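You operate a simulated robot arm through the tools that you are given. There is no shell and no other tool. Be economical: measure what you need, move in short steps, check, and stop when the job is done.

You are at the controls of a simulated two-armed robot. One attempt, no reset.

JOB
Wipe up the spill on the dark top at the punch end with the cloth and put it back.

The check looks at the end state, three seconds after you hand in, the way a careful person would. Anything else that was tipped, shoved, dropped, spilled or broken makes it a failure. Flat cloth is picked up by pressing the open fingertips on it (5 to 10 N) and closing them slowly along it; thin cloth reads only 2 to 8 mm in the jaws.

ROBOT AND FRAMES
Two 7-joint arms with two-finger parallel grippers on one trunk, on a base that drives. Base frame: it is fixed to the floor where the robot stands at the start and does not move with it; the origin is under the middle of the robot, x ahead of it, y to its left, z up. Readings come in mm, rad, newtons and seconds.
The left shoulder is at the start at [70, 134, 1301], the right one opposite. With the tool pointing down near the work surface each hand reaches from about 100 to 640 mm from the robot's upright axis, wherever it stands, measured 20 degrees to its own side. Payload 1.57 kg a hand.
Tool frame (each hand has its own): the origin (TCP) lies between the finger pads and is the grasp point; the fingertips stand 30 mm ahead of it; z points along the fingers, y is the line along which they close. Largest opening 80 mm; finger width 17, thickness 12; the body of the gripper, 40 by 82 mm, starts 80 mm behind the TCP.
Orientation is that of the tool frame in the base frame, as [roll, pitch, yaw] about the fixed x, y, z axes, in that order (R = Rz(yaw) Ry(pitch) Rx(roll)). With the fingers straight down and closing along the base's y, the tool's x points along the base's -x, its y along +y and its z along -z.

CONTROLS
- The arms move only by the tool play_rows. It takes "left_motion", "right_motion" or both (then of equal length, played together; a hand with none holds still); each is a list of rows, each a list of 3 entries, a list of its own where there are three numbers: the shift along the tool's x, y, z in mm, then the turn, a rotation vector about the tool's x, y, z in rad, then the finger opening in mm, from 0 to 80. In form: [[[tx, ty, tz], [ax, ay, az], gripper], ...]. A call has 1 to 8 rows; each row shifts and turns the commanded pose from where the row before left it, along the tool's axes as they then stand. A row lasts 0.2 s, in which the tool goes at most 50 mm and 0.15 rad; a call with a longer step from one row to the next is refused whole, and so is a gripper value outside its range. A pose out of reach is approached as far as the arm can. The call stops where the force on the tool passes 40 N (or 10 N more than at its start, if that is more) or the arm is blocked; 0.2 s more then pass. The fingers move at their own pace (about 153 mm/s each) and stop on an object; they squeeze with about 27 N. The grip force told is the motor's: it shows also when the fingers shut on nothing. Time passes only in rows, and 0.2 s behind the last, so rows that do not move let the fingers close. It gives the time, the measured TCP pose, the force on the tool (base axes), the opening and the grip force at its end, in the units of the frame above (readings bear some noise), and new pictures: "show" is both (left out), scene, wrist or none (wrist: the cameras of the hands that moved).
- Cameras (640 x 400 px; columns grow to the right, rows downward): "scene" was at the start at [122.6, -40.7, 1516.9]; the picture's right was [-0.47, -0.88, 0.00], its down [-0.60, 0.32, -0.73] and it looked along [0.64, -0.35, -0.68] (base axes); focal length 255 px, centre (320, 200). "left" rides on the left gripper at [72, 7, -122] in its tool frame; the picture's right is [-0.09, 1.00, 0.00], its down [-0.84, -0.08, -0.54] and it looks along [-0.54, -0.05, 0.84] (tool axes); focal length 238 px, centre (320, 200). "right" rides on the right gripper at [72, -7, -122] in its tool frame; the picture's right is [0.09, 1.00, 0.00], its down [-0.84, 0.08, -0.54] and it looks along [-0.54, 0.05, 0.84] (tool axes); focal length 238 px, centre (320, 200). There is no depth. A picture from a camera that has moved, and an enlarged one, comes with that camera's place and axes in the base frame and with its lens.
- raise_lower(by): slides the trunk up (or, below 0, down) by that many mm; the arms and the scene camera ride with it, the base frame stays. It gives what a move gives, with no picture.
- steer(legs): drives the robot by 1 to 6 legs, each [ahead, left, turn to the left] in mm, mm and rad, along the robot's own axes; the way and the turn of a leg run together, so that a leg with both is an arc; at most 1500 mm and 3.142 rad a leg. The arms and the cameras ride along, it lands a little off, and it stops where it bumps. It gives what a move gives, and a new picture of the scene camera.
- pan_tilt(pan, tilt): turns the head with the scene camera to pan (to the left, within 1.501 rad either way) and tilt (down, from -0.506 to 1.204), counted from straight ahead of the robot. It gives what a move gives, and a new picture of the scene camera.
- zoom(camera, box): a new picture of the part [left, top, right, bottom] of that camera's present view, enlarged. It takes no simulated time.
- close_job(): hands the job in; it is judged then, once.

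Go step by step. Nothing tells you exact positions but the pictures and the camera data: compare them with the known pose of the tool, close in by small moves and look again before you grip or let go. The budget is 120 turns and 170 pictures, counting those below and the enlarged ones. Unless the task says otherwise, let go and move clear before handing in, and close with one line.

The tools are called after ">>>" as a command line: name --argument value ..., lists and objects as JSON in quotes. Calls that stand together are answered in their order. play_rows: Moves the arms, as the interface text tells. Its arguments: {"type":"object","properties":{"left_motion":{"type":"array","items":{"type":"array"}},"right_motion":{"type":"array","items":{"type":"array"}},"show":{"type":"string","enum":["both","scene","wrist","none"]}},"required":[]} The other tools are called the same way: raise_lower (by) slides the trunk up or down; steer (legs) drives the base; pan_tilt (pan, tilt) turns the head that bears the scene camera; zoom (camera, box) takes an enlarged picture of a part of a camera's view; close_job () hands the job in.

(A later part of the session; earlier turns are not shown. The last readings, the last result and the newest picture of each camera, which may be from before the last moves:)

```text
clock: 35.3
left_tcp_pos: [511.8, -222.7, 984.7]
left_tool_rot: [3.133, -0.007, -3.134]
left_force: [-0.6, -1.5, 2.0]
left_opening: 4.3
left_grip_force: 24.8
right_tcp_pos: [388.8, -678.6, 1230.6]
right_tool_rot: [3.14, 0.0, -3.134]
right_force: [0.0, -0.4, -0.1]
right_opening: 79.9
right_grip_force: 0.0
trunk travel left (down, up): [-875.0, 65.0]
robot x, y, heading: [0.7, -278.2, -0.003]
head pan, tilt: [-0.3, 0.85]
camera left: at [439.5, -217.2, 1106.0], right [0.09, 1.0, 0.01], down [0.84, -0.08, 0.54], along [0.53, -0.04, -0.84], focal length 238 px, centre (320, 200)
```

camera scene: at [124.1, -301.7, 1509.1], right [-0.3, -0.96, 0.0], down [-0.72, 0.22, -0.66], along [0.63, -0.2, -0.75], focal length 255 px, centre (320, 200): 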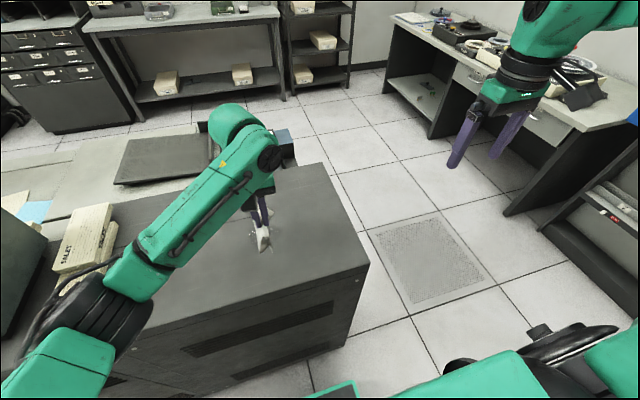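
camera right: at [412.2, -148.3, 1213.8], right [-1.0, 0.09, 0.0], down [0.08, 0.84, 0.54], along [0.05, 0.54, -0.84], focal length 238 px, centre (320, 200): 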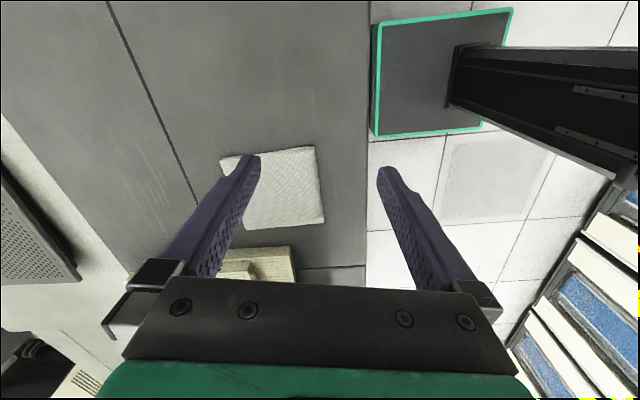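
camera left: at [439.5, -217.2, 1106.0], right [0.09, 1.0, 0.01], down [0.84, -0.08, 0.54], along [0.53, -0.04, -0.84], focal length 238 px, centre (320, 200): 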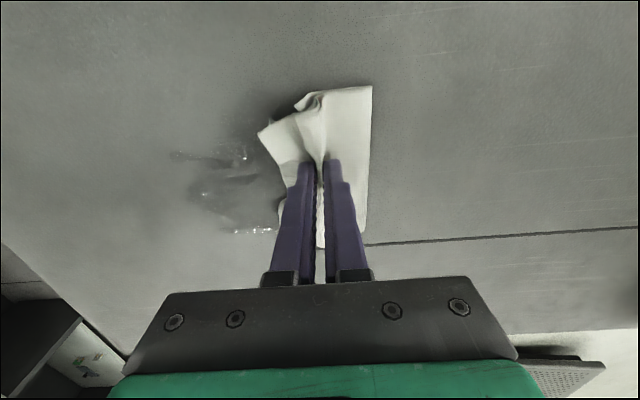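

The residue is shrinking. It now covers about x 495 to 560, y -337 to -254. I'll press a little harder, shift ahead 15 mm and stroke further right.

>>> play_rows --left_motion '[[[-8, -8, 1], [0, 0, 0], 0], [[-7, -14, 0.5], [0, 0, 0], 0], [[0, -18, 0], [0, 0, 0], 0], [[0, -18, 0], [0, 0, 0], 0], [[0, -18, 0], [0, 0, 0], 0], [[0, -18, 0], [0, 0, 0], 0], [[0, -18, 0], [0, 0, 0], 0], [[0, -18, 0], [0, 0, 0], 0]]' --show "wrist"

>>> play_rows --left_motion '[[[0, 15, 0.5], [0, 0, 0], 0], [[0, 18, 0], [0, 0, 0], 0], [[0, 18, 0], [0, 0, 0], 0], [[0, 18, 0], [0, 0, 0], 0], [[0, 18, 0], [0, 0, 0], 0], [[0, 18, 0], [0, 0, 0], 0], [[0, 18, 0], [0, 0, 0], 0], [[0, 15, 0], [0, 0, 0], 0]]' --show "wrist"

```text
clock: 37.1
left_tcp_pos: [526.1, -352.9, 982.7]
left_tool_rot: [3.137, -0.002, -3.136]
left_force: [4.1, 2.4, 14.4]
left_opening: 4.3
left_grip_force: 24.9
right_tcp_pos: [388.3, -678.9, 1230.2]
right_tool_rot: [-3.141, 0.001, -3.137]
right_force: [-0.1, 1.4, 0.0]
right_opening: 80.1
right_grip_force: 0.2
trunk travel left (down, up): [-875.0, 65.0]
robot x, y, heading: [0.9, -279.9, -0.001]
head pan, tilt: [-0.3, 0.85]
camera left: at [453.6, -347.4, 1104.5], right [0.09, 1.0, 0.01], down [0.84, -0.08, 0.54], along [0.54, -0.04, -0.84], focal length 238 px, centre (320, 200)
```

left: 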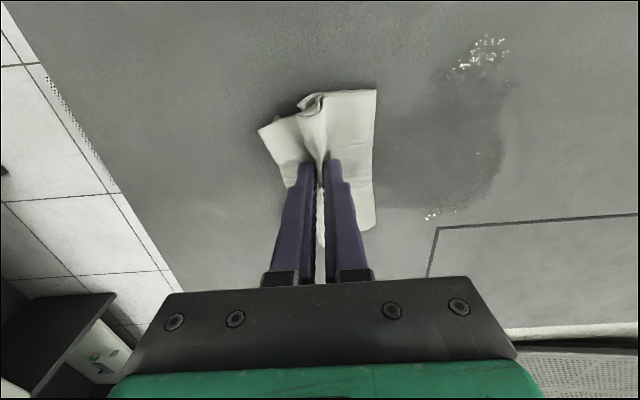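

```text
clock: 38.9
left_tcp_pos: [524.0, -213.5, 982.6]
left_tool_rot: [3.134, -0.003, -3.135]
left_force: [0.7, -4.7, 16.8]
left_opening: 4.4
left_grip_force: 25.2
right_tcp_pos: [385.9, -679.6, 1231.8]
right_tool_rot: [3.141, 0.003, -3.137]
right_force: [0.0, 0.4, 1.2]
right_opening: 80.1
right_grip_force: 0.0
trunk travel left (down, up): [-875.0, 65.0]
robot x, y, heading: [-1.0, -281.7, -0.003]
head pan, tilt: [-0.3, 0.85]
camera left: at [451.4, -209.5, 1104.6], right [0.09, 1.0, 0.01], down [0.84, -0.08, 0.54], along [0.54, -0.04, -0.84], focal length 238 px, centre (320, 200)
```

left: 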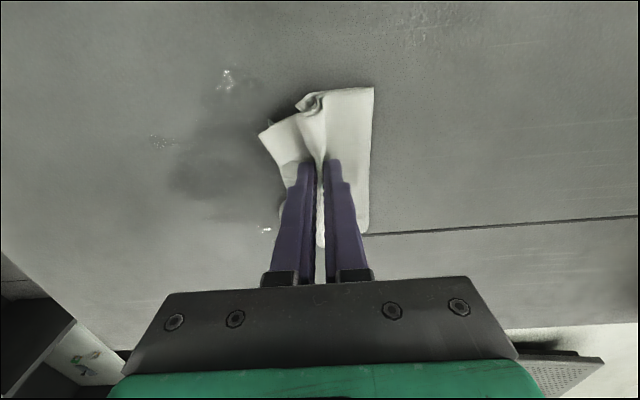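

I'll lift and move aside to see clearly what's left.

>>> play_rows --left_motion '[[[0, 0, -20], [0, 0, 0], 0], [[0, 0, -40], [0, 0, 0], 0], [[0, 0, -40], [0, 0, 0], 0], [[0, 20, -20], [0, 0, 0], 0]]' --show "both"

>>> zoom --camera "left" --box '[80, 40, 400, 240]'

>>> zoom --camera "scene" --box '[180, 140, 380, 300]'

```text
clock: 39.9
left_tcp_pos: [529.4, -191.6, 1099.9]
left_tool_rot: [3.135, -0.007, -3.132]
left_force: [-0.3, 0.1, 0.1]
left_opening: 4.1
left_grip_force: 24.6
right_tcp_pos: [389.6, -678.0, 1231.6]
right_tool_rot: [-3.14, -0.001, -3.137]
right_force: [-0.7, 0.3, -0.6]
right_opening: 79.8
right_grip_force: 0.0
trunk travel left (down, up): [-875.0, 65.0]
robot x, y, heading: [-0.0, -278.7, -0.0]
head pan, tilt: [-0.3, 0.85]
camera scene: at [124.5, -302.9, 1508.9], right [-0.3, -0.96, 0.0], down [-0.72, 0.22, -0.66], along [0.63, -0.2, -0.75], focal length 255 px, centre (320, 200)
camera left: at [457.0, -186.9, 1221.9], right [0.08, 1.0, 0.01], down [0.84, -0.07, 0.54], along [0.53, -0.04, -0.84], focal length 238 px, centre (320, 200)
```

scene: 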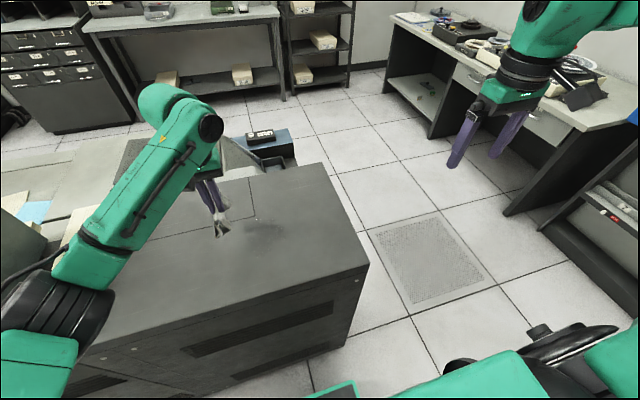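
left: 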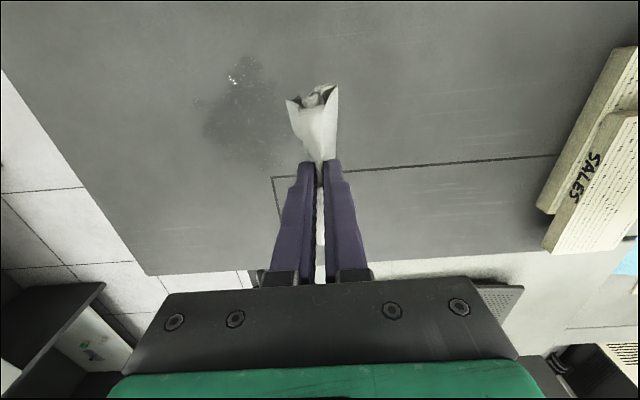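

```text
2.00 times, centred on (240, 140) of left
camera zoom: at [457.0, -186.9, 1221.9], right [0.08, 1.0, 0.01], down [0.84, -0.07, 0.54], along [0.53, -0.04, -0.84], focal length 477 px, centre (480, 320)
```

zoom: 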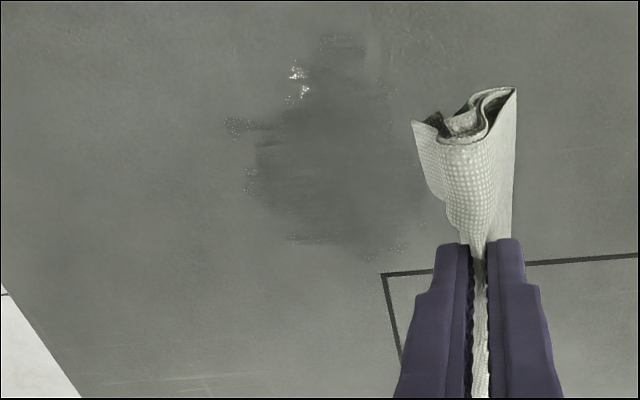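

```text
2.50 times, centred on (280, 220) of scene
camera zoom: at [124.5, -302.9, 1508.9], right [-0.3, -0.96, 0.0], down [-0.72, 0.22, -0.66], along [0.63, -0.2, -0.75], focal length 637 px, centre (420, 150)
```

zoom: 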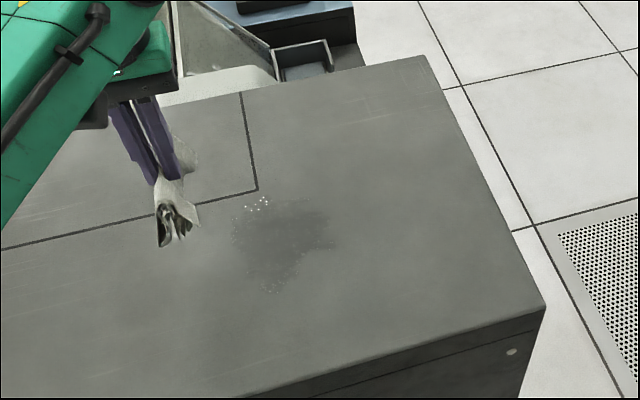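

A thin film remains over about x 458 to 576, y -323 to -222. I'll do more strokes in several lanes, starting with the near one at x of about 490.

>>> play_rows --left_motion '[[[40, 0, 10], [0, 0, 0], 0], [[0, 0, 45], [0, 0, 0], 0], [[0, 0, 40], [0, 0, 0], 0], [[0, 0, 15], [0, 0, 0], 0], [[0, 0, 5], [0, 0, 0], 0], [[0, 0, 1], [0, 0, 0], 0]]' --show "none"

>>> play_rows --left_motion '[[[0, -20, 0.5], [0, 0, 0], 0], [[0, -20, 0], [0, 0, 0], 0], [[0, -20, 0], [0, 0, 0], 0], [[0, -20, 0], [0, 0, 0], 0], [[0, -20, 0], [0, 0, 0], 0], [[0, -20, 0], [0, 0, 0], 0], [[0, -20, 0], [0, 0, 0], 0], [[-10, -10, 0], [0, 0, 0], 0]]' --show "wrist"

```text
clock: 41.3
left_tcp_pos: [486.0, -194.6, 985.4]
left_tool_rot: [3.135, -0.001, -3.135]
left_force: [1.1, -0.8, 10.6]
left_opening: 4.5
left_grip_force: 25.2
right_tcp_pos: [388.4, -678.4, 1230.7]
right_tool_rot: [3.141, 0.002, -3.135]
right_force: [0.4, 0.2, 0.3]
right_opening: 80.1
right_grip_force: 0.1
trunk travel left (down, up): [-875.0, 65.0]
robot x, y, heading: [1.3, -282.2, -0.003]
head pan, tilt: [-0.3, 0.85]
```

```text
clock: 43.1
left_tcp_pos: [495.8, -346.0, 986.1]
left_tool_rot: [3.133, -0.006, -3.136]
left_force: [-2.3, 1.5, 9.1]
left_opening: 4.8
left_grip_force: 24.8
right_tcp_pos: [387.7, -678.7, 1231.0]
right_tool_rot: [3.141, 0.0, -3.136]
right_force: [0.5, 0.0, -0.2]
right_opening: 79.9
right_grip_force: 0.1
trunk travel left (down, up): [-875.0, 65.0]
robot x, y, heading: [-0.4, -280.5, -0.002]
head pan, tilt: [-0.3, 0.85]
camera left: at [423.2, -341.5, 1107.7], right [0.09, 1.0, 0.01], down [0.84, -0.08, 0.54], along [0.54, -0.04, -0.84], focal length 238 px, centre (320, 200)
```

left: 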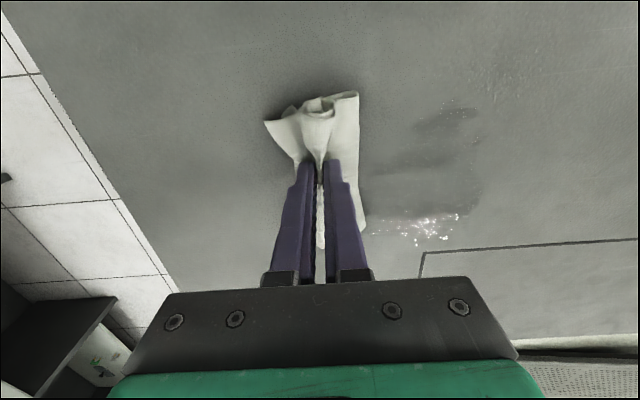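

That lane cleaned up well. The main residue is now a band near x of about 555, so I'll return along x of about 540.

>>> play_rows --left_motion '[[[-22, 0, 0.5], [0, 0, 0], 0], [[-22, 0, 0], [0, 0, 0], 0], [[0, 24, 0], [0, 0, 0], 0], [[0, 24, 0], [0, 0, 0], 0], [[0, 24, 0], [0, 0, 0], 0], [[0, 24, 0], [0, 0, 0], 0], [[0, 24, 0], [0, 0, 0], 0], [[0, 24, 0], [0, 0, 0], 0]]' --show "wrist"

>>> play_rows --left_motion '[[[0, -24, 0], [0, 0, 0], 0], [[0, -24, 0], [0, 0, 0], 0], [[0, -24, 0], [0, 0, 0], 0], [[0, -24, 0], [0, 0, 0], 0], [[0, -24, 0], [0, 0, 0], 0], [[0, -24, 0], [0, 0, 0], 0]]' --show "wrist"

```text
clock: 44.9
left_tcp_pos: [526.4, -199.6, 985.4]
left_tool_rot: [3.135, -0.004, -3.134]
left_force: [0.0, -2.9, 10.3]
left_opening: 4.4
left_grip_force: 24.8
left hand out of reach, approached as far as the arm can: row 2
right_tcp_pos: [387.0, -679.8, 1231.6]
right_tool_rot: [-3.142, 0.001, -3.136]
right_force: [-0.2, -0.3, 0.5]
right_opening: 80.0
right_grip_force: 0.1
trunk travel left (down, up): [-875.0, 65.0]
robot x, y, heading: [1.6, -278.6, -0.0]
head pan, tilt: [-0.3, 0.85]
camera left: at [453.9, -195.0, 1107.4], right [0.09, 1.0, 0.01], down [0.84, -0.08, 0.54], along [0.54, -0.04, -0.84], focal length 238 px, centre (320, 200)
```

left: 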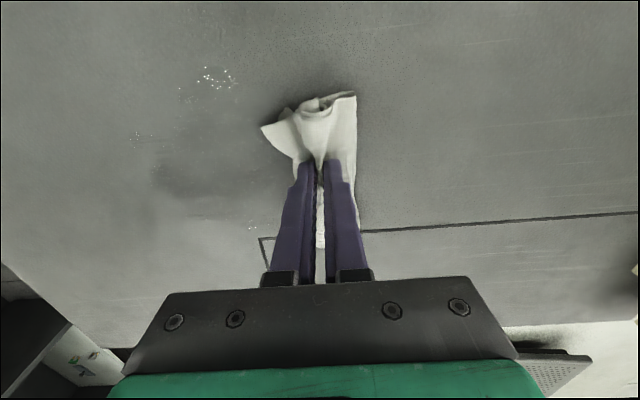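

```text
clock: 46.3
left_tcp_pos: [528.9, -345.5, 985.4]
left_tool_rot: [3.135, -0.002, -3.133]
left_force: [-1.8, 5.5, 18.9]
left_opening: 4.8
left_grip_force: 25.2
right_tcp_pos: [389.8, -680.2, 1230.9]
right_tool_rot: [-3.14, 0.0, -3.135]
right_force: [0.3, -0.3, -0.5]
right_opening: 80.0
right_grip_force: 0.2
trunk travel left (down, up): [-875.0, 65.0]
robot x, y, heading: [1.1, -282.4, -0.002]
head pan, tilt: [-0.3, 0.85]
camera left: at [455.8, -340.3, 1106.7], right [0.08, 1.0, 0.01], down [0.84, -0.07, 0.54], along [0.54, -0.04, -0.84], focal length 238 px, centre (320, 200)
```

left: 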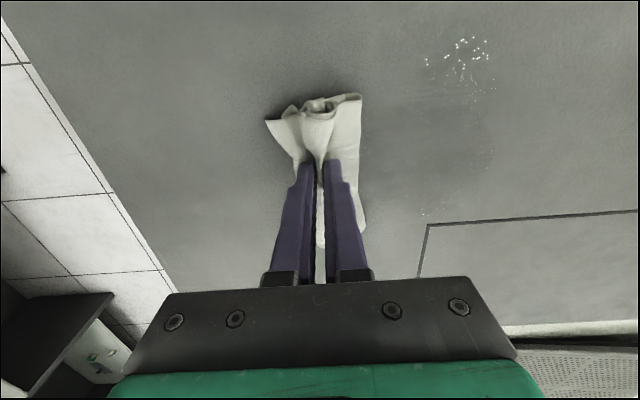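

Nearly clean. A few droplets remain near (466, -259) and (575, -264), so I'll wipe back along the near lane at x of about 472.

>>> play_rows --left_motion '[[[28, 0, 0], [0, 0, 0], 0], [[28, 5, 0], [0, 0, 0], 0], [[0, 24, 0], [0, 0, 0], 0], [[0, 24, 0], [0, 0, 0], 0], [[0, 24, 0], [0, 0, 0], 0], [[0, 24, 0], [0, 0, 0], 0], [[0, 24, 0], [0, 0, 0], 0], [[0, 24, 0], [0, 0, 0], 0]]' --show "none"

>>> play_rows --left_motion '[[[0, -24, 0], [0, 0, 0], 0], [[0, -24, 0], [0, 0, 0], 0], [[0, -24, 0], [0, 0, 0], 0], [[0, -24, 0], [0, 0, 0], 0], [[0, -24, 0], [0, 0, 0], 0], [[0, -24, 0], [0, 0, 0], 0]]' --show "wrist"

```text
clock: 48.1
left_tcp_pos: [470.9, -193.3, 985.4]
left_tool_rot: [3.137, -0.004, -3.136]
left_force: [-0.1, -2.9, 10.2]
left_opening: 4.7
left_grip_force: 24.7
right_tcp_pos: [388.7, -678.9, 1232.6]
right_tool_rot: [-3.141, 0.001, -3.138]
right_force: [-0.3, 1.0, 0.4]
right_opening: 80.0
right_grip_force: 0.0
trunk travel left (down, up): [-875.0, 65.0]
robot x, y, heading: [2.2, -279.4, -0.003]
head pan, tilt: [-0.3, 0.85]
```

```text
clock: 49.5
left_tcp_pos: [474.1, -319.0, 984.7]
left_tool_rot: [3.108, 0.009, -3.123]
left_force: [-6.1, 0.7, 21.9]
left_opening: 4.5
left_grip_force: 24.8
right_tcp_pos: [384.2, -679.7, 1231.8]
right_tool_rot: [3.141, 0.006, -3.138]
right_force: [-0.2, 0.6, 0.3]
right_opening: 79.9
right_grip_force: 0.1
trunk travel left (down, up): [-875.0, 65.0]
robot x, y, heading: [0.1, -277.4, -0.005]
head pan, tilt: [-0.3, 0.85]
stopped in row 6 (left hand): the force on the tool passed its limit (the readings are from after the stop); the commanded pose is now the measured one
camera left: at [401.3, -318.3, 1105.5], right [0.07, 1.0, 0.03], down [0.83, -0.08, 0.55], along [0.55, -0.01, -0.84], focal length 238 px, centre (320, 200)
```

left: 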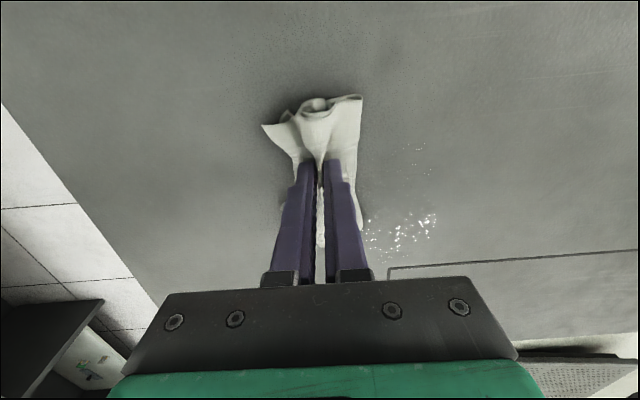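

The force limit tripped at the end of that stroke, probably the arm folding close to the trunk. I'll lift, move ahead and to the left, and inspect.

>>> play_rows --left_motion '[[[0, 5, -20], [0, 0, 0], 0], [[-20, 30, -30], [0, 0, 0], 0], [[-20, 30, -30], [0, 0, 0], 0], [[0, 35, -30], [0, 0, 0], 0], [[0, 30, -5], [0, 0, 0], 0]]' --show "both"

>>> zoom --camera "left" --box '[80, 20, 400, 220]'

>>> zoom --camera "scene" --box '[180, 140, 380, 300]'

```text
clock: 50.7
left_tcp_pos: [546.7, -195.1, 1078.4]
left_tool_rot: [3.107, 0.002, -3.121]
left_force: [0.7, 0.1, -0.5]
left_opening: 4.4
left_grip_force: 24.5
left hand out of reach, approached as far as the arm can: row 3, 4, 5
right_tcp_pos: [388.6, -678.2, 1233.0]
right_tool_rot: [3.141, 0.001, -3.138]
right_force: [0.8, 0.1, -0.7]
right_opening: 79.9
right_grip_force: 0.0
trunk travel left (down, up): [-875.0, 65.0]
robot x, y, heading: [4.4, -282.8, 0.0]
head pan, tilt: [-0.3, 0.85]
camera scene: at [123.6, -303.3, 1509.1], right [-0.3, -0.96, 0.0], down [-0.72, 0.22, -0.66], along [0.63, -0.2, -0.75], focal length 255 px, centre (320, 200)
camera left: at [473.5, -194.0, 1200.1], right [0.07, 1.0, 0.03], down [0.84, -0.08, 0.54], along [0.54, -0.01, -0.84], focal length 238 px, centre (320, 200)
```

scene: 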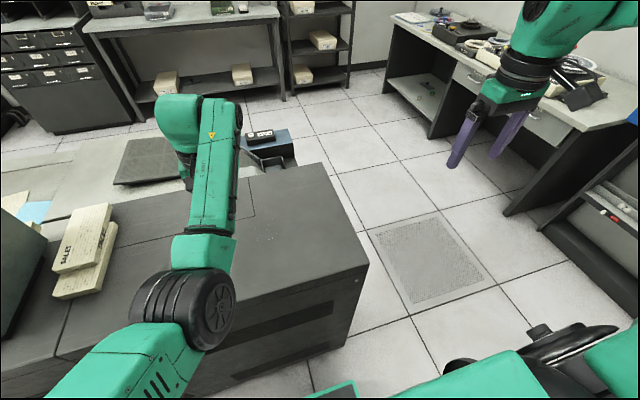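
left: 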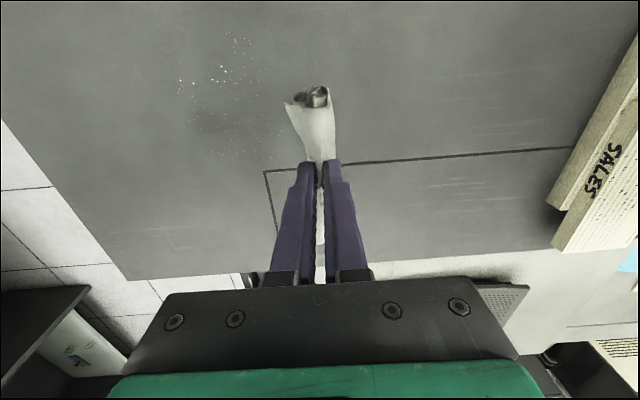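

```text
2.00 times, centred on (240, 120) of left
camera zoom: at [473.5, -194.0, 1200.1], right [0.07, 1.0, 0.03], down [0.84, -0.08, 0.54], along [0.54, -0.01, -0.84], focal length 477 px, centre (480, 360)
```

zoom: 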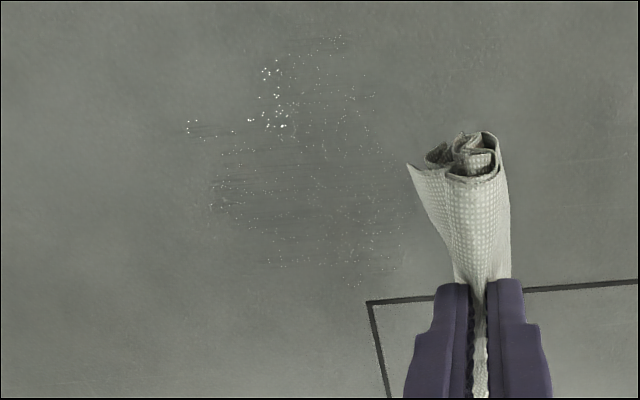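

```text
2.50 times, centred on (280, 220) of scene
camera zoom: at [123.6, -303.3, 1509.1], right [-0.3, -0.96, 0.0], down [-0.72, 0.22, -0.66], along [0.63, -0.2, -0.75], focal length 637 px, centre (420, 150)
```

zoom: 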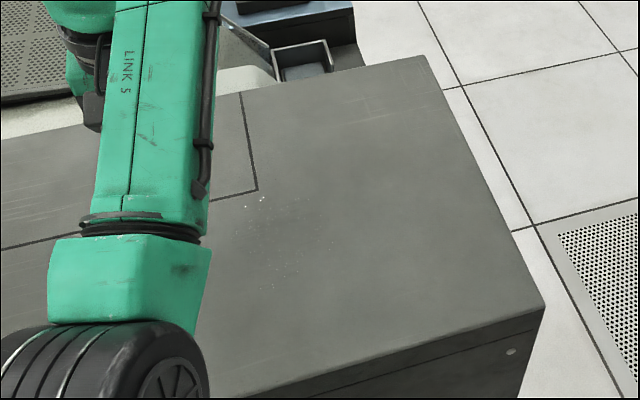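

Fine droplets are still there. The left arm is working near its limits, so I'll drive 100 mm more to the right for a comfortable posture and wipe again.

>>> steer --legs '[[0, -100, 0]]'

>>> play_rows --left_motion '[[[20, 30, 0], [0.03, 0, -0.02], 0], [[25, 35, 0], [0, 0, 0], 0], [[5, 40, 0], [0, 0, 0], 0], [[0, 0, 30], [0, 0, 0], 0], [[0, 0, 30], [0, 0, 0], 0], [[0, 0, 25], [0, 0, 0], 0], [[0, 0, 5], [0, 0, 0], 0]]'

```text
clock: 51.9
left_tcp_pos: [546.3, -293.4, 1077.2]
left_tool_rot: [3.114, 0.002, -3.12]
left_force: [-0.5, 0.4, 0.1]
left_opening: 4.2
left_grip_force: 25.1
right_tcp_pos: [389.5, -775.4, 1233.3]
right_tool_rot: [-3.138, -0.001, -3.137]
right_force: [0.0, -0.4, 0.5]
right_opening: 79.9
right_grip_force: 0.2
trunk travel left (down, up): [-875.0, 65.0]
robot x, y, heading: [-0.8, -383.1, 0.002]
head pan, tilt: [-0.3, 0.85]
camera scene: at [124.0, -400.3, 1509.1], right [-0.29, -0.96, 0.0], down [-0.72, 0.22, -0.66], along [0.63, -0.2, -0.75], focal length 255 px, centre (320, 200)
```

scene: 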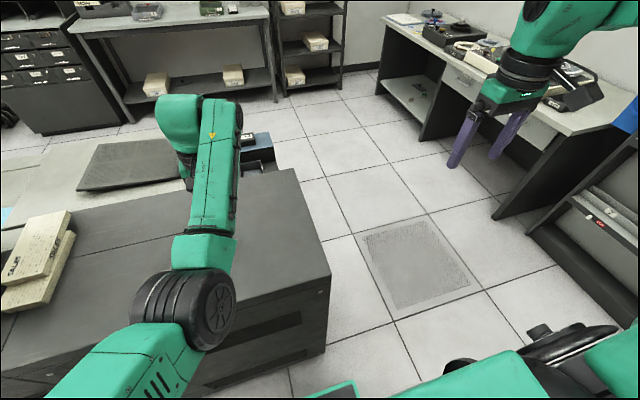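

```text
clock: 53.3
left_tcp_pos: [522.9, -189.8, 985.1]
left_tool_rot: [3.13, 0.022, -3.1]
left_force: [-3.0, -0.1, 11.7]
left_opening: 4.5
left_grip_force: 25.3
left hand out of reach, approached as far as the arm can: row 1, 2
right_tcp_pos: [384.4, -779.7, 1231.4]
right_tool_rot: [3.14, 0.004, -3.136]
right_force: [-0.3, 0.0, 0.3]
right_opening: 80.0
right_grip_force: 0.1
trunk travel left (down, up): [-875.0, 65.0]
robot x, y, heading: [-0.0, -380.3, 0.003]
head pan, tilt: [-0.3, 0.85]
stopped in row 7 (left hand): the force on the tool passed its limit (the readings are from after the stop); the commanded pose is now the measured one
camera scene: at [118.1, -407.6, 1509.5], right [-0.3, -0.96, 0.0], down [-0.72, 0.22, -0.66], along [0.63, -0.19, -0.75], focal length 255 px, centre (320, 200)
camera left: at [448.2, -188.1, 1105.3], right [0.05, 1.0, 0.01], down [0.83, -0.05, 0.56], along [0.56, -0.02, -0.83], focal length 238 px, centre (320, 200)
```

scene: 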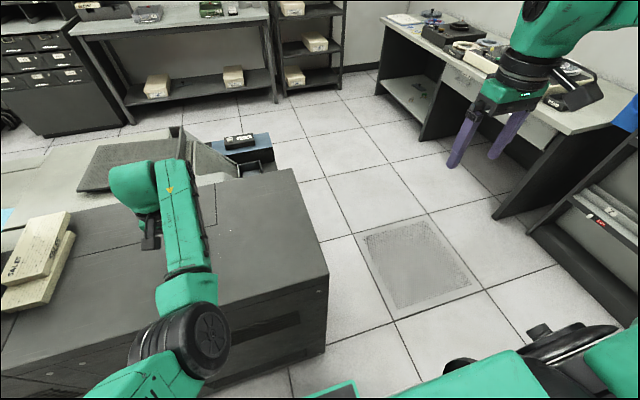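
left: 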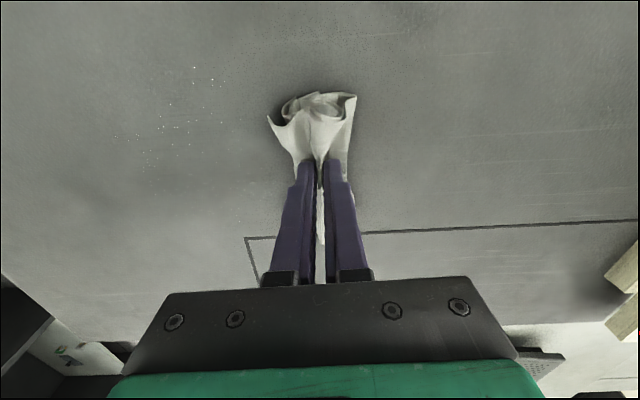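

The elbow has swung inward and low, which may explain the contact. I'll lift and bring the arm back out to its earlier posture before wiping again.

>>> play_rows --left_motion '[[[0, 0, -20], [0, 0, 0], 0], [[5, 5, -35], [0, 0, 0], 0], [[10, 10, -40], [0, 0, 0], 0], [[20, 20, -40], [0, 0, 0], 0], [[20, 20, -40], [0, 0, 0], 0], [[20, 20, -30], [0, 0, 0], 0], [[30, 20, 0], [0, 0, 0], 0], [[30, 20, 0], [0, 0, 0], 0]]'

```text
clock: 55.1
left_tcp_pos: [446.3, -37.2, 1159.2]
left_tool_rot: [3.134, 0.015, -3.1]
left_force: [-0.1, 1.1, -0.2]
left_opening: 4.4
left_grip_force: 24.8
left hand out of reach, approached as far as the arm can: row 3, 4, 5, 6, 7
right_tcp_pos: [388.4, -779.6, 1230.9]
right_tool_rot: [-3.141, 0.001, -3.136]
right_force: [0.2, -0.8, -0.3]
right_opening: 79.7
right_grip_force: 0.1
trunk travel left (down, up): [-875.0, 65.0]
robot x, y, heading: [1.7, -379.4, 0.001]
head pan, tilt: [-0.3, 0.85]
camera scene: at [123.2, -404.4, 1509.1], right [-0.29, -0.96, 0.0], down [-0.72, 0.22, -0.66], along [0.63, -0.2, -0.75], focal length 255 px, centre (320, 200)
camera left: at [372.0, -35.2, 1280.0], right [0.05, 1.0, 0.01], down [0.83, -0.05, 0.55], along [0.55, -0.02, -0.83], focal length 238 px, centre (320, 200)
```

scene: 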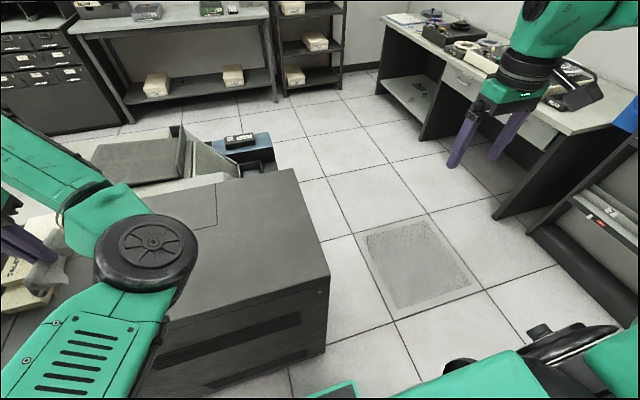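
left: 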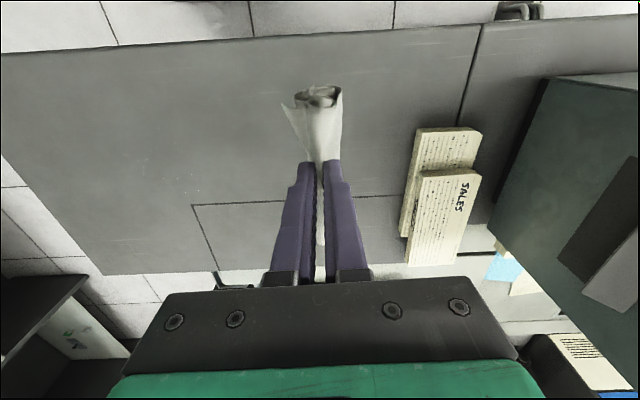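

The arm is still usable in this posture, and the spill now lies comfortably to the left of the robot's axis. I'll come back over the spill and lower gently.

>>> play_rows --left_motion '[[[-17, -38, 20], [0, 0, 0], 0], [[-17, -38, 25], [0, 0, 0], 0], [[-17, -38, 25], [0, 0, 0], 0], [[-17, -38, 25], [0, 0, 0], 0], [[0, 0, 20], [0, 0, 0], 0], [[0, 0, 0], [0, 0, 0], 0]]'

```text
clock: 56.5
left_tcp_pos: [537.3, -172.7, 1041.8]
left_tool_rot: [3.132, 0.015, -3.099]
left_force: [-0.1, -0.1, 0.1]
left_opening: 4.3
left_grip_force: 25.0
left hand out of reach, approached as far as the arm can: row 1, 2
right_tcp_pos: [389.2, -779.5, 1231.9]
right_tool_rot: [3.14, 0.001, -3.133]
right_force: [-0.2, -0.6, 0.4]
right_opening: 79.9
right_grip_force: 0.0
trunk travel left (down, up): [-875.0, 65.0]
robot x, y, heading: [-0.5, -380.6, -0.001]
head pan, tilt: [-0.3, 0.85]
camera scene: at [123.6, -405.1, 1509.1], right [-0.29, -0.96, 0.0], down [-0.72, 0.22, -0.66], along [0.63, -0.19, -0.75], focal length 255 px, centre (320, 200)
camera left: at [461.8, -170.2, 1162.7], right [0.05, 1.0, 0.01], down [0.83, -0.05, 0.55], along [0.55, -0.02, -0.83], focal length 238 px, centre (320, 200)
```

scene: 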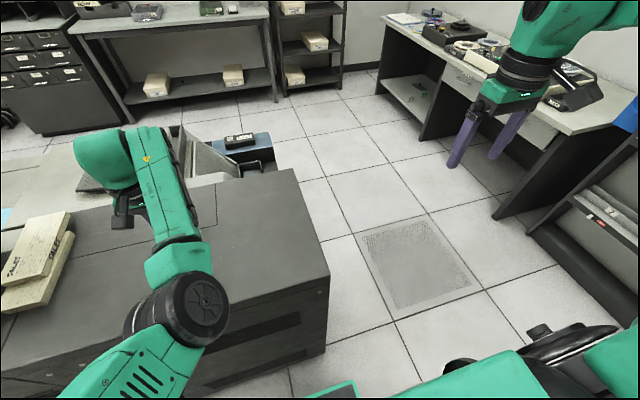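
left: 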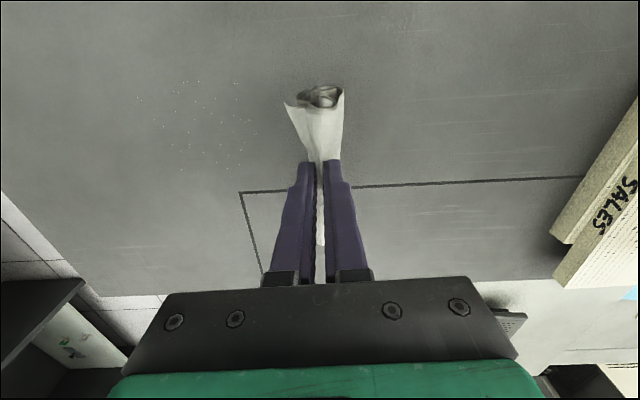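

Only faint specks remain. I'll lower at x of about 545 and stroke right, then come back along a nearer lane.

>>> play_rows --left_motion '[[[-8, -25, 20], [0, 0, 0], 0], [[0, 0, 20], [0, 0, 0], 0], [[0, 0, 13], [0, 0, 0], 0], [[0, 0, 3], [0, 0, 0], 0]]' --show "none"

>>> play_rows --left_motion '[[[0, -20, 0], [0, 0, 0], 0], [[0, -20, 0], [0, 0, 0], 0], [[0, -20, 0], [0, 0, 0], 0], [[0, -20, 0], [0, 0, 0], 0], [[0, -20, 0], [0, 0, 0], 0], [[0, -20, 0], [0, 0, 0], 0], [[0, -20, 0], [0, 0, 0], 0], [[0, -10, 0], [0, 0, 0], 0]]' --show "wrist"

```text
clock: 57.5
left_tcp_pos: [547.1, -197.7, 987.9]
left_tool_rot: [3.132, 0.017, -3.101]
left_force: [1.1, 1.2, 5.0]
left_opening: 4.4
left_grip_force: 24.9
right_tcp_pos: [388.5, -779.2, 1231.5]
right_tool_rot: [3.141, 0.002, -3.135]
right_force: [0.1, 0.0, 0.1]
right_opening: 79.8
right_grip_force: 0.1
trunk travel left (down, up): [-875.0, 65.0]
robot x, y, heading: [-1.3, -380.9, -0.002]
head pan, tilt: [-0.3, 0.85]
```

```text
clock: 59.3
left_tcp_pos: [557.3, -341.1, 987.2]
left_tool_rot: [3.127, 0.021, -3.088]
left_force: [0.2, 1.1, 3.2]
left_opening: 4.2
left_grip_force: 25.1
right_tcp_pos: [390.3, -779.1, 1231.4]
right_tool_rot: [-3.141, 0.002, -3.135]
right_force: [0.3, -0.6, -0.6]
right_opening: 79.9
right_grip_force: 0.1
trunk travel left (down, up): [-875.0, 65.0]
robot x, y, heading: [1.4, -381.2, -0.001]
head pan, tilt: [-0.3, 0.85]
camera left: at [482.2, -340.4, 1107.0], right [0.04, 1.0, 0.02], down [0.83, -0.04, 0.56], along [0.56, -0.01, -0.83], focal length 238 px, centre (320, 200)
```

left: 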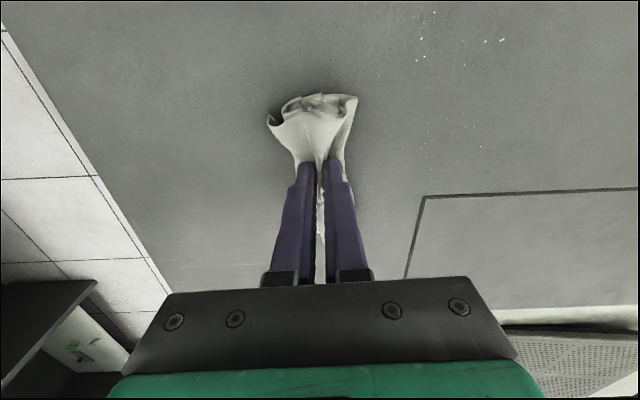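

I'll go back along x of about 525 with slightly more pressure, then along x of about 490.

>>> play_rows --left_motion '[[[15, 5, 1.5], [0, 0, 0], 0], [[16, 15, 0.5], [0, 0, 0], 0], [[0, 22, 0], [0, 0, 0], 0], [[0, 22, 0], [0, 0, 0], 0], [[0, 22, 0], [0, 0, 0], 0], [[0, 22, 0], [0, 0, 0], 0], [[0, 22, 0], [0, 0, 0], 0], [[0, 22, 0], [0, 0, 0], 0]]' --show "none"

>>> play_rows --left_motion '[[[18, 0, 0], [0, 0, 0], 0], [[18, -5, 0], [0, 0, 0], 0], [[0, -22, 0], [0, 0, 0], 0], [[0, -22, 0], [0, 0, 0], 0], [[0, -22, 0], [0, 0, 0], 0], [[0, -22, 0], [0, 0, 0], 0], [[0, -22, 0], [0, 0, 0], 0], [[0, -22, 0], [0, 0, 0], 0]]' --show "wrist"

```text
clock: 61.1
left_tcp_pos: [513.4, -196.6, 983.8]
left_tool_rot: [3.132, 0.017, -3.099]
left_force: [0.5, -4.3, 15.1]
left_opening: 4.7
left_grip_force: 24.9
right_tcp_pos: [386.6, -781.7, 1232.3]
right_tool_rot: [3.14, 0.003, -3.137]
right_force: [-1.0, -0.3, 0.5]
right_opening: 79.9
right_grip_force: 0.0
trunk travel left (down, up): [-875.0, 65.0]
robot x, y, heading: [-2.4, -379.9, -0.0]
head pan, tilt: [-0.3, 0.85]
```

```text
clock: 62.5
left_tcp_pos: [490.8, -225.4, 985.0]
left_tool_rot: [3.03, 0.043, -3.045]
left_force: [-5.8, 0.8, 25.0]
left_opening: 4.3
left_grip_force: 24.8
right_tcp_pos: [387.1, -780.3, 1232.2]
right_tool_rot: [-3.141, 0.002, -3.134]
right_force: [1.4, 0.2, -0.5]
right_opening: 80.0
right_grip_force: 0.0
trunk travel left (down, up): [-875.0, 65.0]
robot x, y, heading: [0.3, -382.6, 0.001]
head pan, tilt: [-0.3, 0.85]
stopped in row 6 (left hand): the force on the tool passed its limit (the readings are from after the stop); the commanded pose is now the measured one
camera left: at [413.3, -239.8, 1102.9], right [-0.01, 0.99, 0.12], down [0.82, -0.06, 0.57], along [0.57, 0.1, -0.82], focal length 238 px, centre (320, 200)
```

left: 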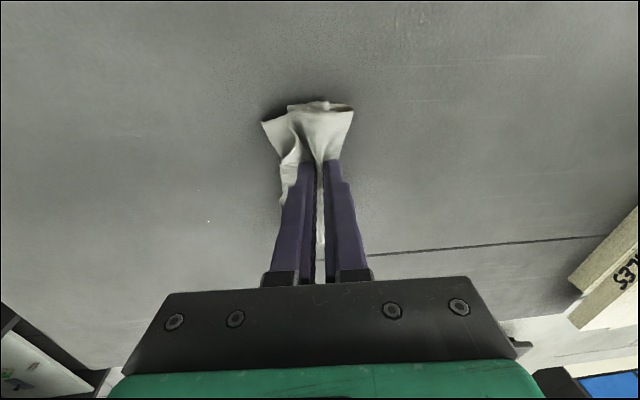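

The folded elbow blocks motion in the near lane, but the surface looks almost clean. I'll lift, straighten the tool and inspect.

>>> play_rows --left_motion '[[[-5, 0, -20], [0, 0, 0], 0], [[-15, 10, -30], [0.05, 0, 0], 0], [[-10, 20, -30], [0.05, 0, 0], 0], [[0, 30, -10], [0, 0.02, -0.05], 0], [[0, 30, 0], [0, 0.02, -0.05], 0], [[0, 30, 0], [0, 0, 0], 0]]' --show "both"

>>> zoom --camera "left" --box '[0, 20, 320, 220]'

```text
clock: 63.9
left_tcp_pos: [509.4, -111.6, 1071.3]
left_tool_rot: [3.14, -0.003, -2.948]
left_force: [0.3, 0.4, 0.3]
left_opening: 4.4
left_grip_force: 24.9
left hand out of reach, approached as far as the arm can: row 3
right_tcp_pos: [388.9, -778.1, 1232.0]
right_tool_rot: [-3.141, 0.0, -3.134]
right_force: [-0.3, 0.7, -0.5]
right_opening: 79.8
right_grip_force: 0.1
trunk travel left (down, up): [-875.0, 65.0]
robot x, y, heading: [2.2, -382.7, 0.002]
head pan, tilt: [-0.3, 0.85]
camera scene: at [124.0, -403.3, 1509.0], right [-0.29, -0.96, 0.0], down [-0.72, 0.22, -0.66], along [0.63, -0.2, -0.75], focal length 255 px, centre (320, 200)
camera left: at [437.9, -118.5, 1193.0], right [-0.1, 0.99, 0.0], down [0.84, 0.08, 0.54], along [0.54, 0.06, -0.84], focal length 238 px, centre (320, 200)
```

scene: 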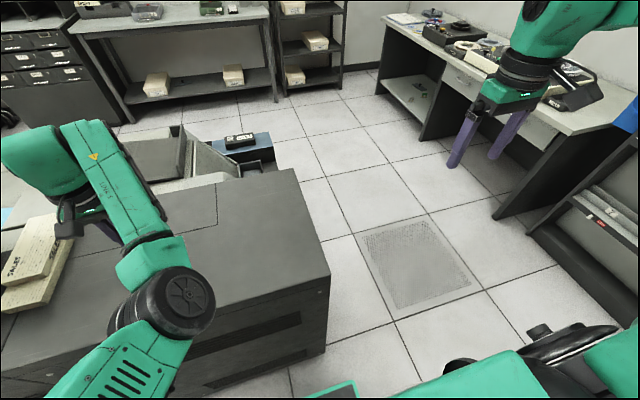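
left: 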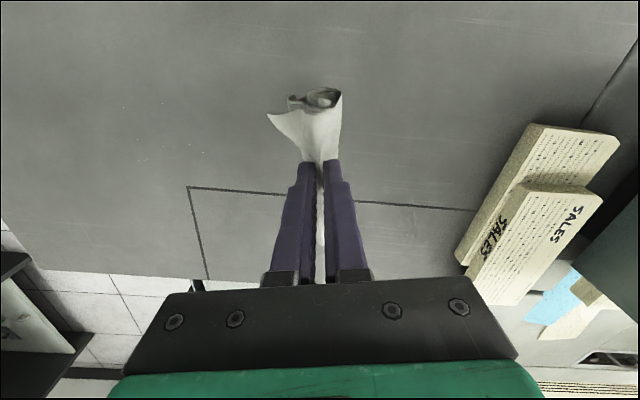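

```text
2.00 times, centred on (160, 120) of left
camera zoom: at [437.9, -118.5, 1193.0], right [-0.1, 0.99, 0.0], down [0.84, 0.08, 0.54], along [0.54, 0.06, -0.84], focal length 477 px, centre (640, 360)
```

zoom: 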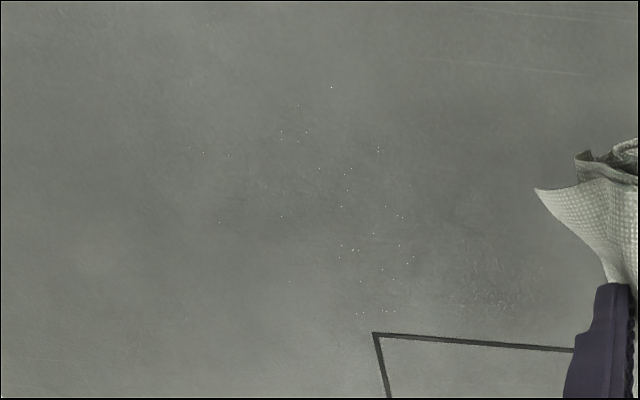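

Only tiny specks are left. Two more light passes should finish it.

>>> play_rows --left_motion '[[[0, 0, 0], [0, 0, 0.1], 0], [[0, 0, 0], [0, 0, 0.09], 0], [[-15, -40, 20], [0, 0, 0], 0], [[-15, -40, 20], [0, 0, 0], 0], [[0, 0, 25], [0, 0, 0], 0], [[0, 0, 15], [0, 0, 0], 0], [[0, 0, 4], [0, 0, 0], 0]]' --show "none"

```text
clock: 65.5
left_tcp_pos: [539.2, -192.1, 986.6]
left_tool_rot: [3.137, -0.001, -3.138]
left_force: [-0.4, 2.5, 8.1]
left_opening: 4.7
left_grip_force: 25.4
right_tcp_pos: [389.6, -779.5, 1231.7]
right_tool_rot: [-3.142, 0.004, -3.134]
right_force: [-0.3, 0.0, -0.5]
right_opening: 79.9
right_grip_force: 0.0
trunk travel left (down, up): [-875.0, 65.0]
robot x, y, heading: [0.4, -382.6, -0.002]
head pan, tilt: [-0.3, 0.85]
```

>>> play_rows --left_motion '[[[0, -20, 0.5], [0, 0, 0], 0], [[0, -20, 0], [0, 0, 0], 0], [[0, -20, 0], [0, 0, 0], 0], [[0, -20, 0], [0, 0, 0], 0], [[0, -20, 0], [0, 0, 0], 0], [[0, -20, 0], [0, 0, 0], 0], [[0, -15, 0], [0, 0, 0], 0]]' --show "none"

>>> play_rows --left_motion '[[[15, 5, 0], [0, 0, 0], 0], [[0, 20, 0], [0, 0, 0], 0], [[0, 20, 0], [0, 0, 0], 0], [[0, 20, 0], [0, 0, 0], 0], [[0, 20, 0], [0, 0, 0], 0], [[0, 20, 0], [0, 0, 0], 0], [[0, 20, 0], [0, 0, 0], 0]]' --show "none"

>>> play_rows --left_motion '[[[0, 0, -20], [0, 0, 0], 0], [[0, 10, -35], [0, 0, 0], 0], [[0, 30, -35], [0, 0, 0], 0], [[0, 30, 0], [0, 0, 0], 0], [[0, 20, 0], [0, 0, 0], 0]]' --show "wrist"

>>> zoom --camera "left" --box '[40, 20, 360, 220]'

>>> zoom --camera "scene" --box '[120, 150, 340, 320]'

```text
clock: 67.1
left_tcp_pos: [548.2, -310.4, 990.9]
left_tool_rot: [3.127, 0.013, -3.115]
left_force: [-0.1, 0.4, 0.7]
left_opening: 4.3
left_grip_force: 25.2
right_tcp_pos: [389.6, -779.5, 1231.0]
right_tool_rot: [3.141, 0.0, -3.134]
right_force: [-0.4, 0.3, 0.1]
right_opening: 80.0
right_grip_force: 0.0
trunk travel left (down, up): [-875.0, 65.0]
robot x, y, heading: [0.1, -382.2, 0.006]
head pan, tilt: [-0.3, 0.85]
```

```text
clock: 68.7
left_tcp_pos: [524.1, -201.1, 986.1]
left_tool_rot: [3.139, -0.005, -3.138]
left_force: [-0.4, -0.9, 2.8]
left_opening: 4.4
left_grip_force: 25.0
right_tcp_pos: [389.4, -778.8, 1231.3]
right_tool_rot: [3.141, 0.0, -3.133]
right_force: [-0.3, 0.1, 0.0]
right_opening: 79.9
right_grip_force: 0.1
trunk travel left (down, up): [-875.0, 65.0]
robot x, y, heading: [3.8, -380.9, 0.0]
head pan, tilt: [-0.3, 0.85]
```

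```text
clock: 69.9
left_tcp_pos: [524.5, -109.2, 1074.3]
left_tool_rot: [3.138, -0.006, -3.138]
left_force: [0.4, 0.6, 0.5]
left_opening: 4.6
left_grip_force: 25.0
right_tcp_pos: [389.9, -778.3, 1231.0]
right_tool_rot: [-3.139, 0.0, -3.134]
right_force: [-0.1, -0.2, -0.2]
right_opening: 79.9
right_grip_force: 0.1
trunk travel left (down, up): [-875.0, 65.0]
robot x, y, heading: [-4.1, -379.6, 0.004]
head pan, tilt: [-0.3, 0.85]
camera left: at [452.5, -103.6, 1196.1], right [0.09, 1.0, 0.0], down [0.84, -0.08, 0.54], along [0.54, -0.05, -0.84], focal length 238 px, centre (320, 200)
```

left: 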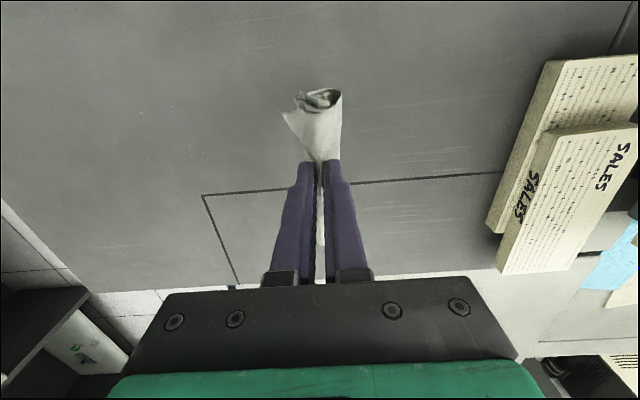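

```text
2.00 times, centred on (200, 120) of left
camera zoom: at [452.5, -103.6, 1196.1], right [0.09, 1.0, 0.0], down [0.84, -0.08, 0.54], along [0.54, -0.05, -0.84], focal length 477 px, centre (560, 360)
```

zoom: 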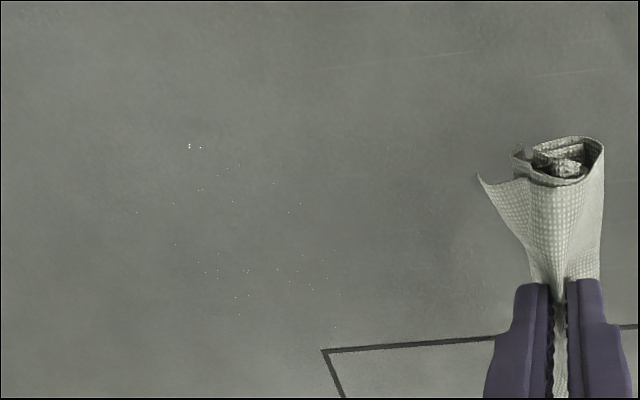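

```text
2.35 times, centred on (230, 235) of scene
camera zoom: at [124.3, -404.2, 1509.0], right [-0.29, -0.96, 0.0], down [-0.72, 0.22, -0.66], along [0.63, -0.19, -0.75], focal length 599 px, centre (532, 118)
```

zoom: 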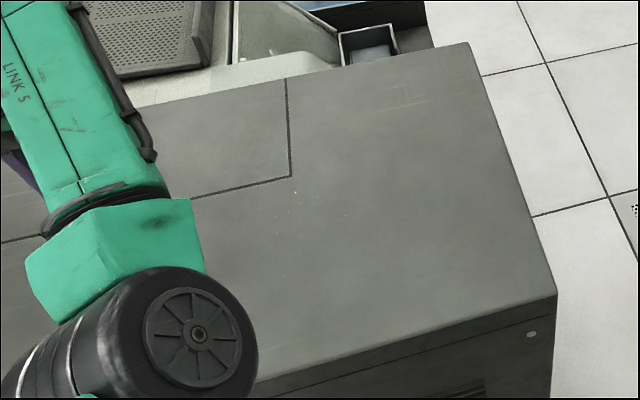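

The spill is essentially gone, with only isolated pixels of spray left. I'll make one last firm pass out and back to be thorough.

>>> play_rows --left_motion '[[[-5, -40, 10], [0, 0, 0], 0], [[0, -40, 20], [0, 0, 0], 0], [[0, 0, 30], [0, 0, 0], 0], [[0, 0, 22], [0, 0, 0], 0], [[0, 0, 6], [0, 0, 0], 0], [[0, 0, 1.5], [0, 0, 0], 0]]' --show "none"

>>> play_rows --left_motion '[[[0, -20, 1], [0, 0, 0], 0], [[2, -20, 0.5], [0, 0, 0], 0], [[2, -20, 0.5], [0, 0, 0], 0], [[2, -20, 0.5], [0, 0, 0], 0], [[2, -20, 0.5], [0, 0, 0], 0], [[0, -20, 0.5], [0, 0, 0], 0]]' --show "none"

```text
clock: 71.3
left_tcp_pos: [529.2, -190.3, 986.5]
left_tool_rot: [3.137, -0.003, -3.14]
left_force: [0.5, 1.2, 6.0]
left_opening: 4.5
left_grip_force: 25.0
right_tcp_pos: [389.2, -779.7, 1232.5]
right_tool_rot: [3.14, 0.003, -3.135]
right_force: [-0.8, 0.9, 0.0]
right_opening: 80.1
right_grip_force: 0.0
trunk travel left (down, up): [-875.0, 65.0]
robot x, y, heading: [0.5, -380.3, -0.001]
head pan, tilt: [-0.3, 0.85]
```

```text
clock: 72.7
left_tcp_pos: [532.2, -277.6, 987.9]
left_tool_rot: [3.103, 0.021, -3.092]
left_force: [0.2, 1.2, 5.4]
left_opening: 4.7
left_grip_force: 24.9
right_tcp_pos: [389.6, -779.9, 1231.2]
right_tool_rot: [3.141, 0.003, -3.135]
right_force: [0.1, -0.4, 1.1]
right_opening: 80.3
right_grip_force: 0.2
trunk travel left (down, up): [-875.0, 65.0]
robot x, y, heading: [1.4, -381.8, 0.007]
head pan, tilt: [-0.3, 0.85]
```

>>> play_rows --left_motion '[[[6, 20, 1], [0, 0, 0], 0], [[4, 20, 0], [0, 0, 0], 0], [[4, 20, 0], [0, 0, 0], 0], [[0, 20, 0], [0, 0, 0], 0], [[0, 15, -20], [0.02, 0, 0], 0], [[0, 20, -40], [0.02, -0.02, 0.02], 0], [[0, 20, -40], [0, 0, 0.02], 0], [[0, 10, -10], [0, 0, 0], 0]]' --show "wrist"

>>> zoom --camera "left" --box '[40, 20, 360, 220]'

```text
clock: 74.5
left_tcp_pos: [523.6, -158.7, 1079.2]
left_tool_rot: [-3.105, 0.016, 3.104]
left_force: [-0.2, 0.6, -0.1]
left_opening: 4.5
left_grip_force: 25.1
left hand out of reach, approached as far as the arm can: row 7
right_tcp_pos: [391.3, -779.8, 1232.1]
right_tool_rot: [3.141, 0.0, -3.134]
right_force: [0.6, 0.8, -0.2]
right_opening: 80.0
right_grip_force: 0.0
trunk travel left (down, up): [-875.0, 65.0]
robot x, y, heading: [0.5, -378.9, 0.003]
head pan, tilt: [-0.3, 0.85]
camera left: at [448.5, -145.9, 1199.0], right [0.13, 0.99, -0.04], down [0.82, -0.09, 0.56], along [0.55, -0.1, -0.83], focal length 238 px, centre (320, 200)
```

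left: 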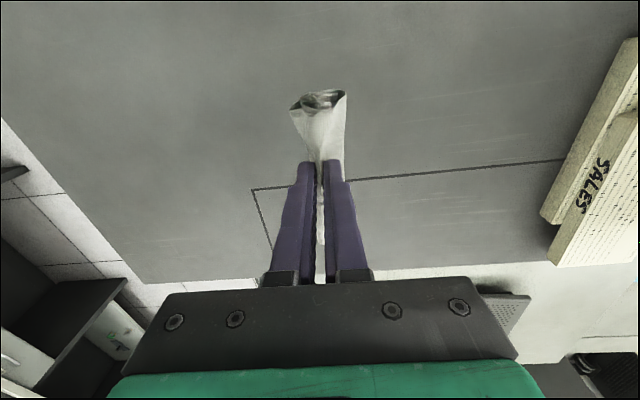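

```text
2.00 times, centred on (200, 120) of left
camera zoom: at [448.5, -145.9, 1199.0], right [0.13, 0.99, -0.04], down [0.82, -0.09, 0.56], along [0.55, -0.1, -0.83], focal length 477 px, centre (560, 360)
```

zoom: 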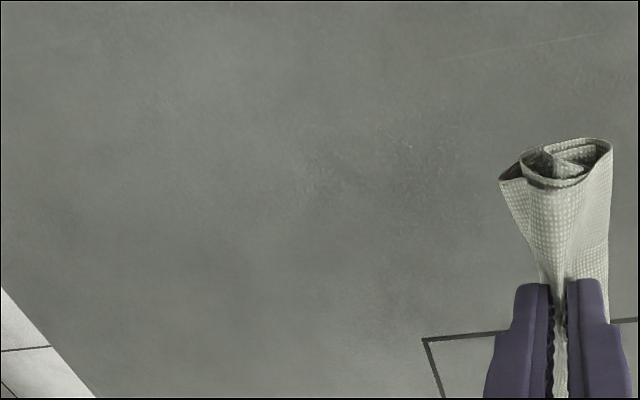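

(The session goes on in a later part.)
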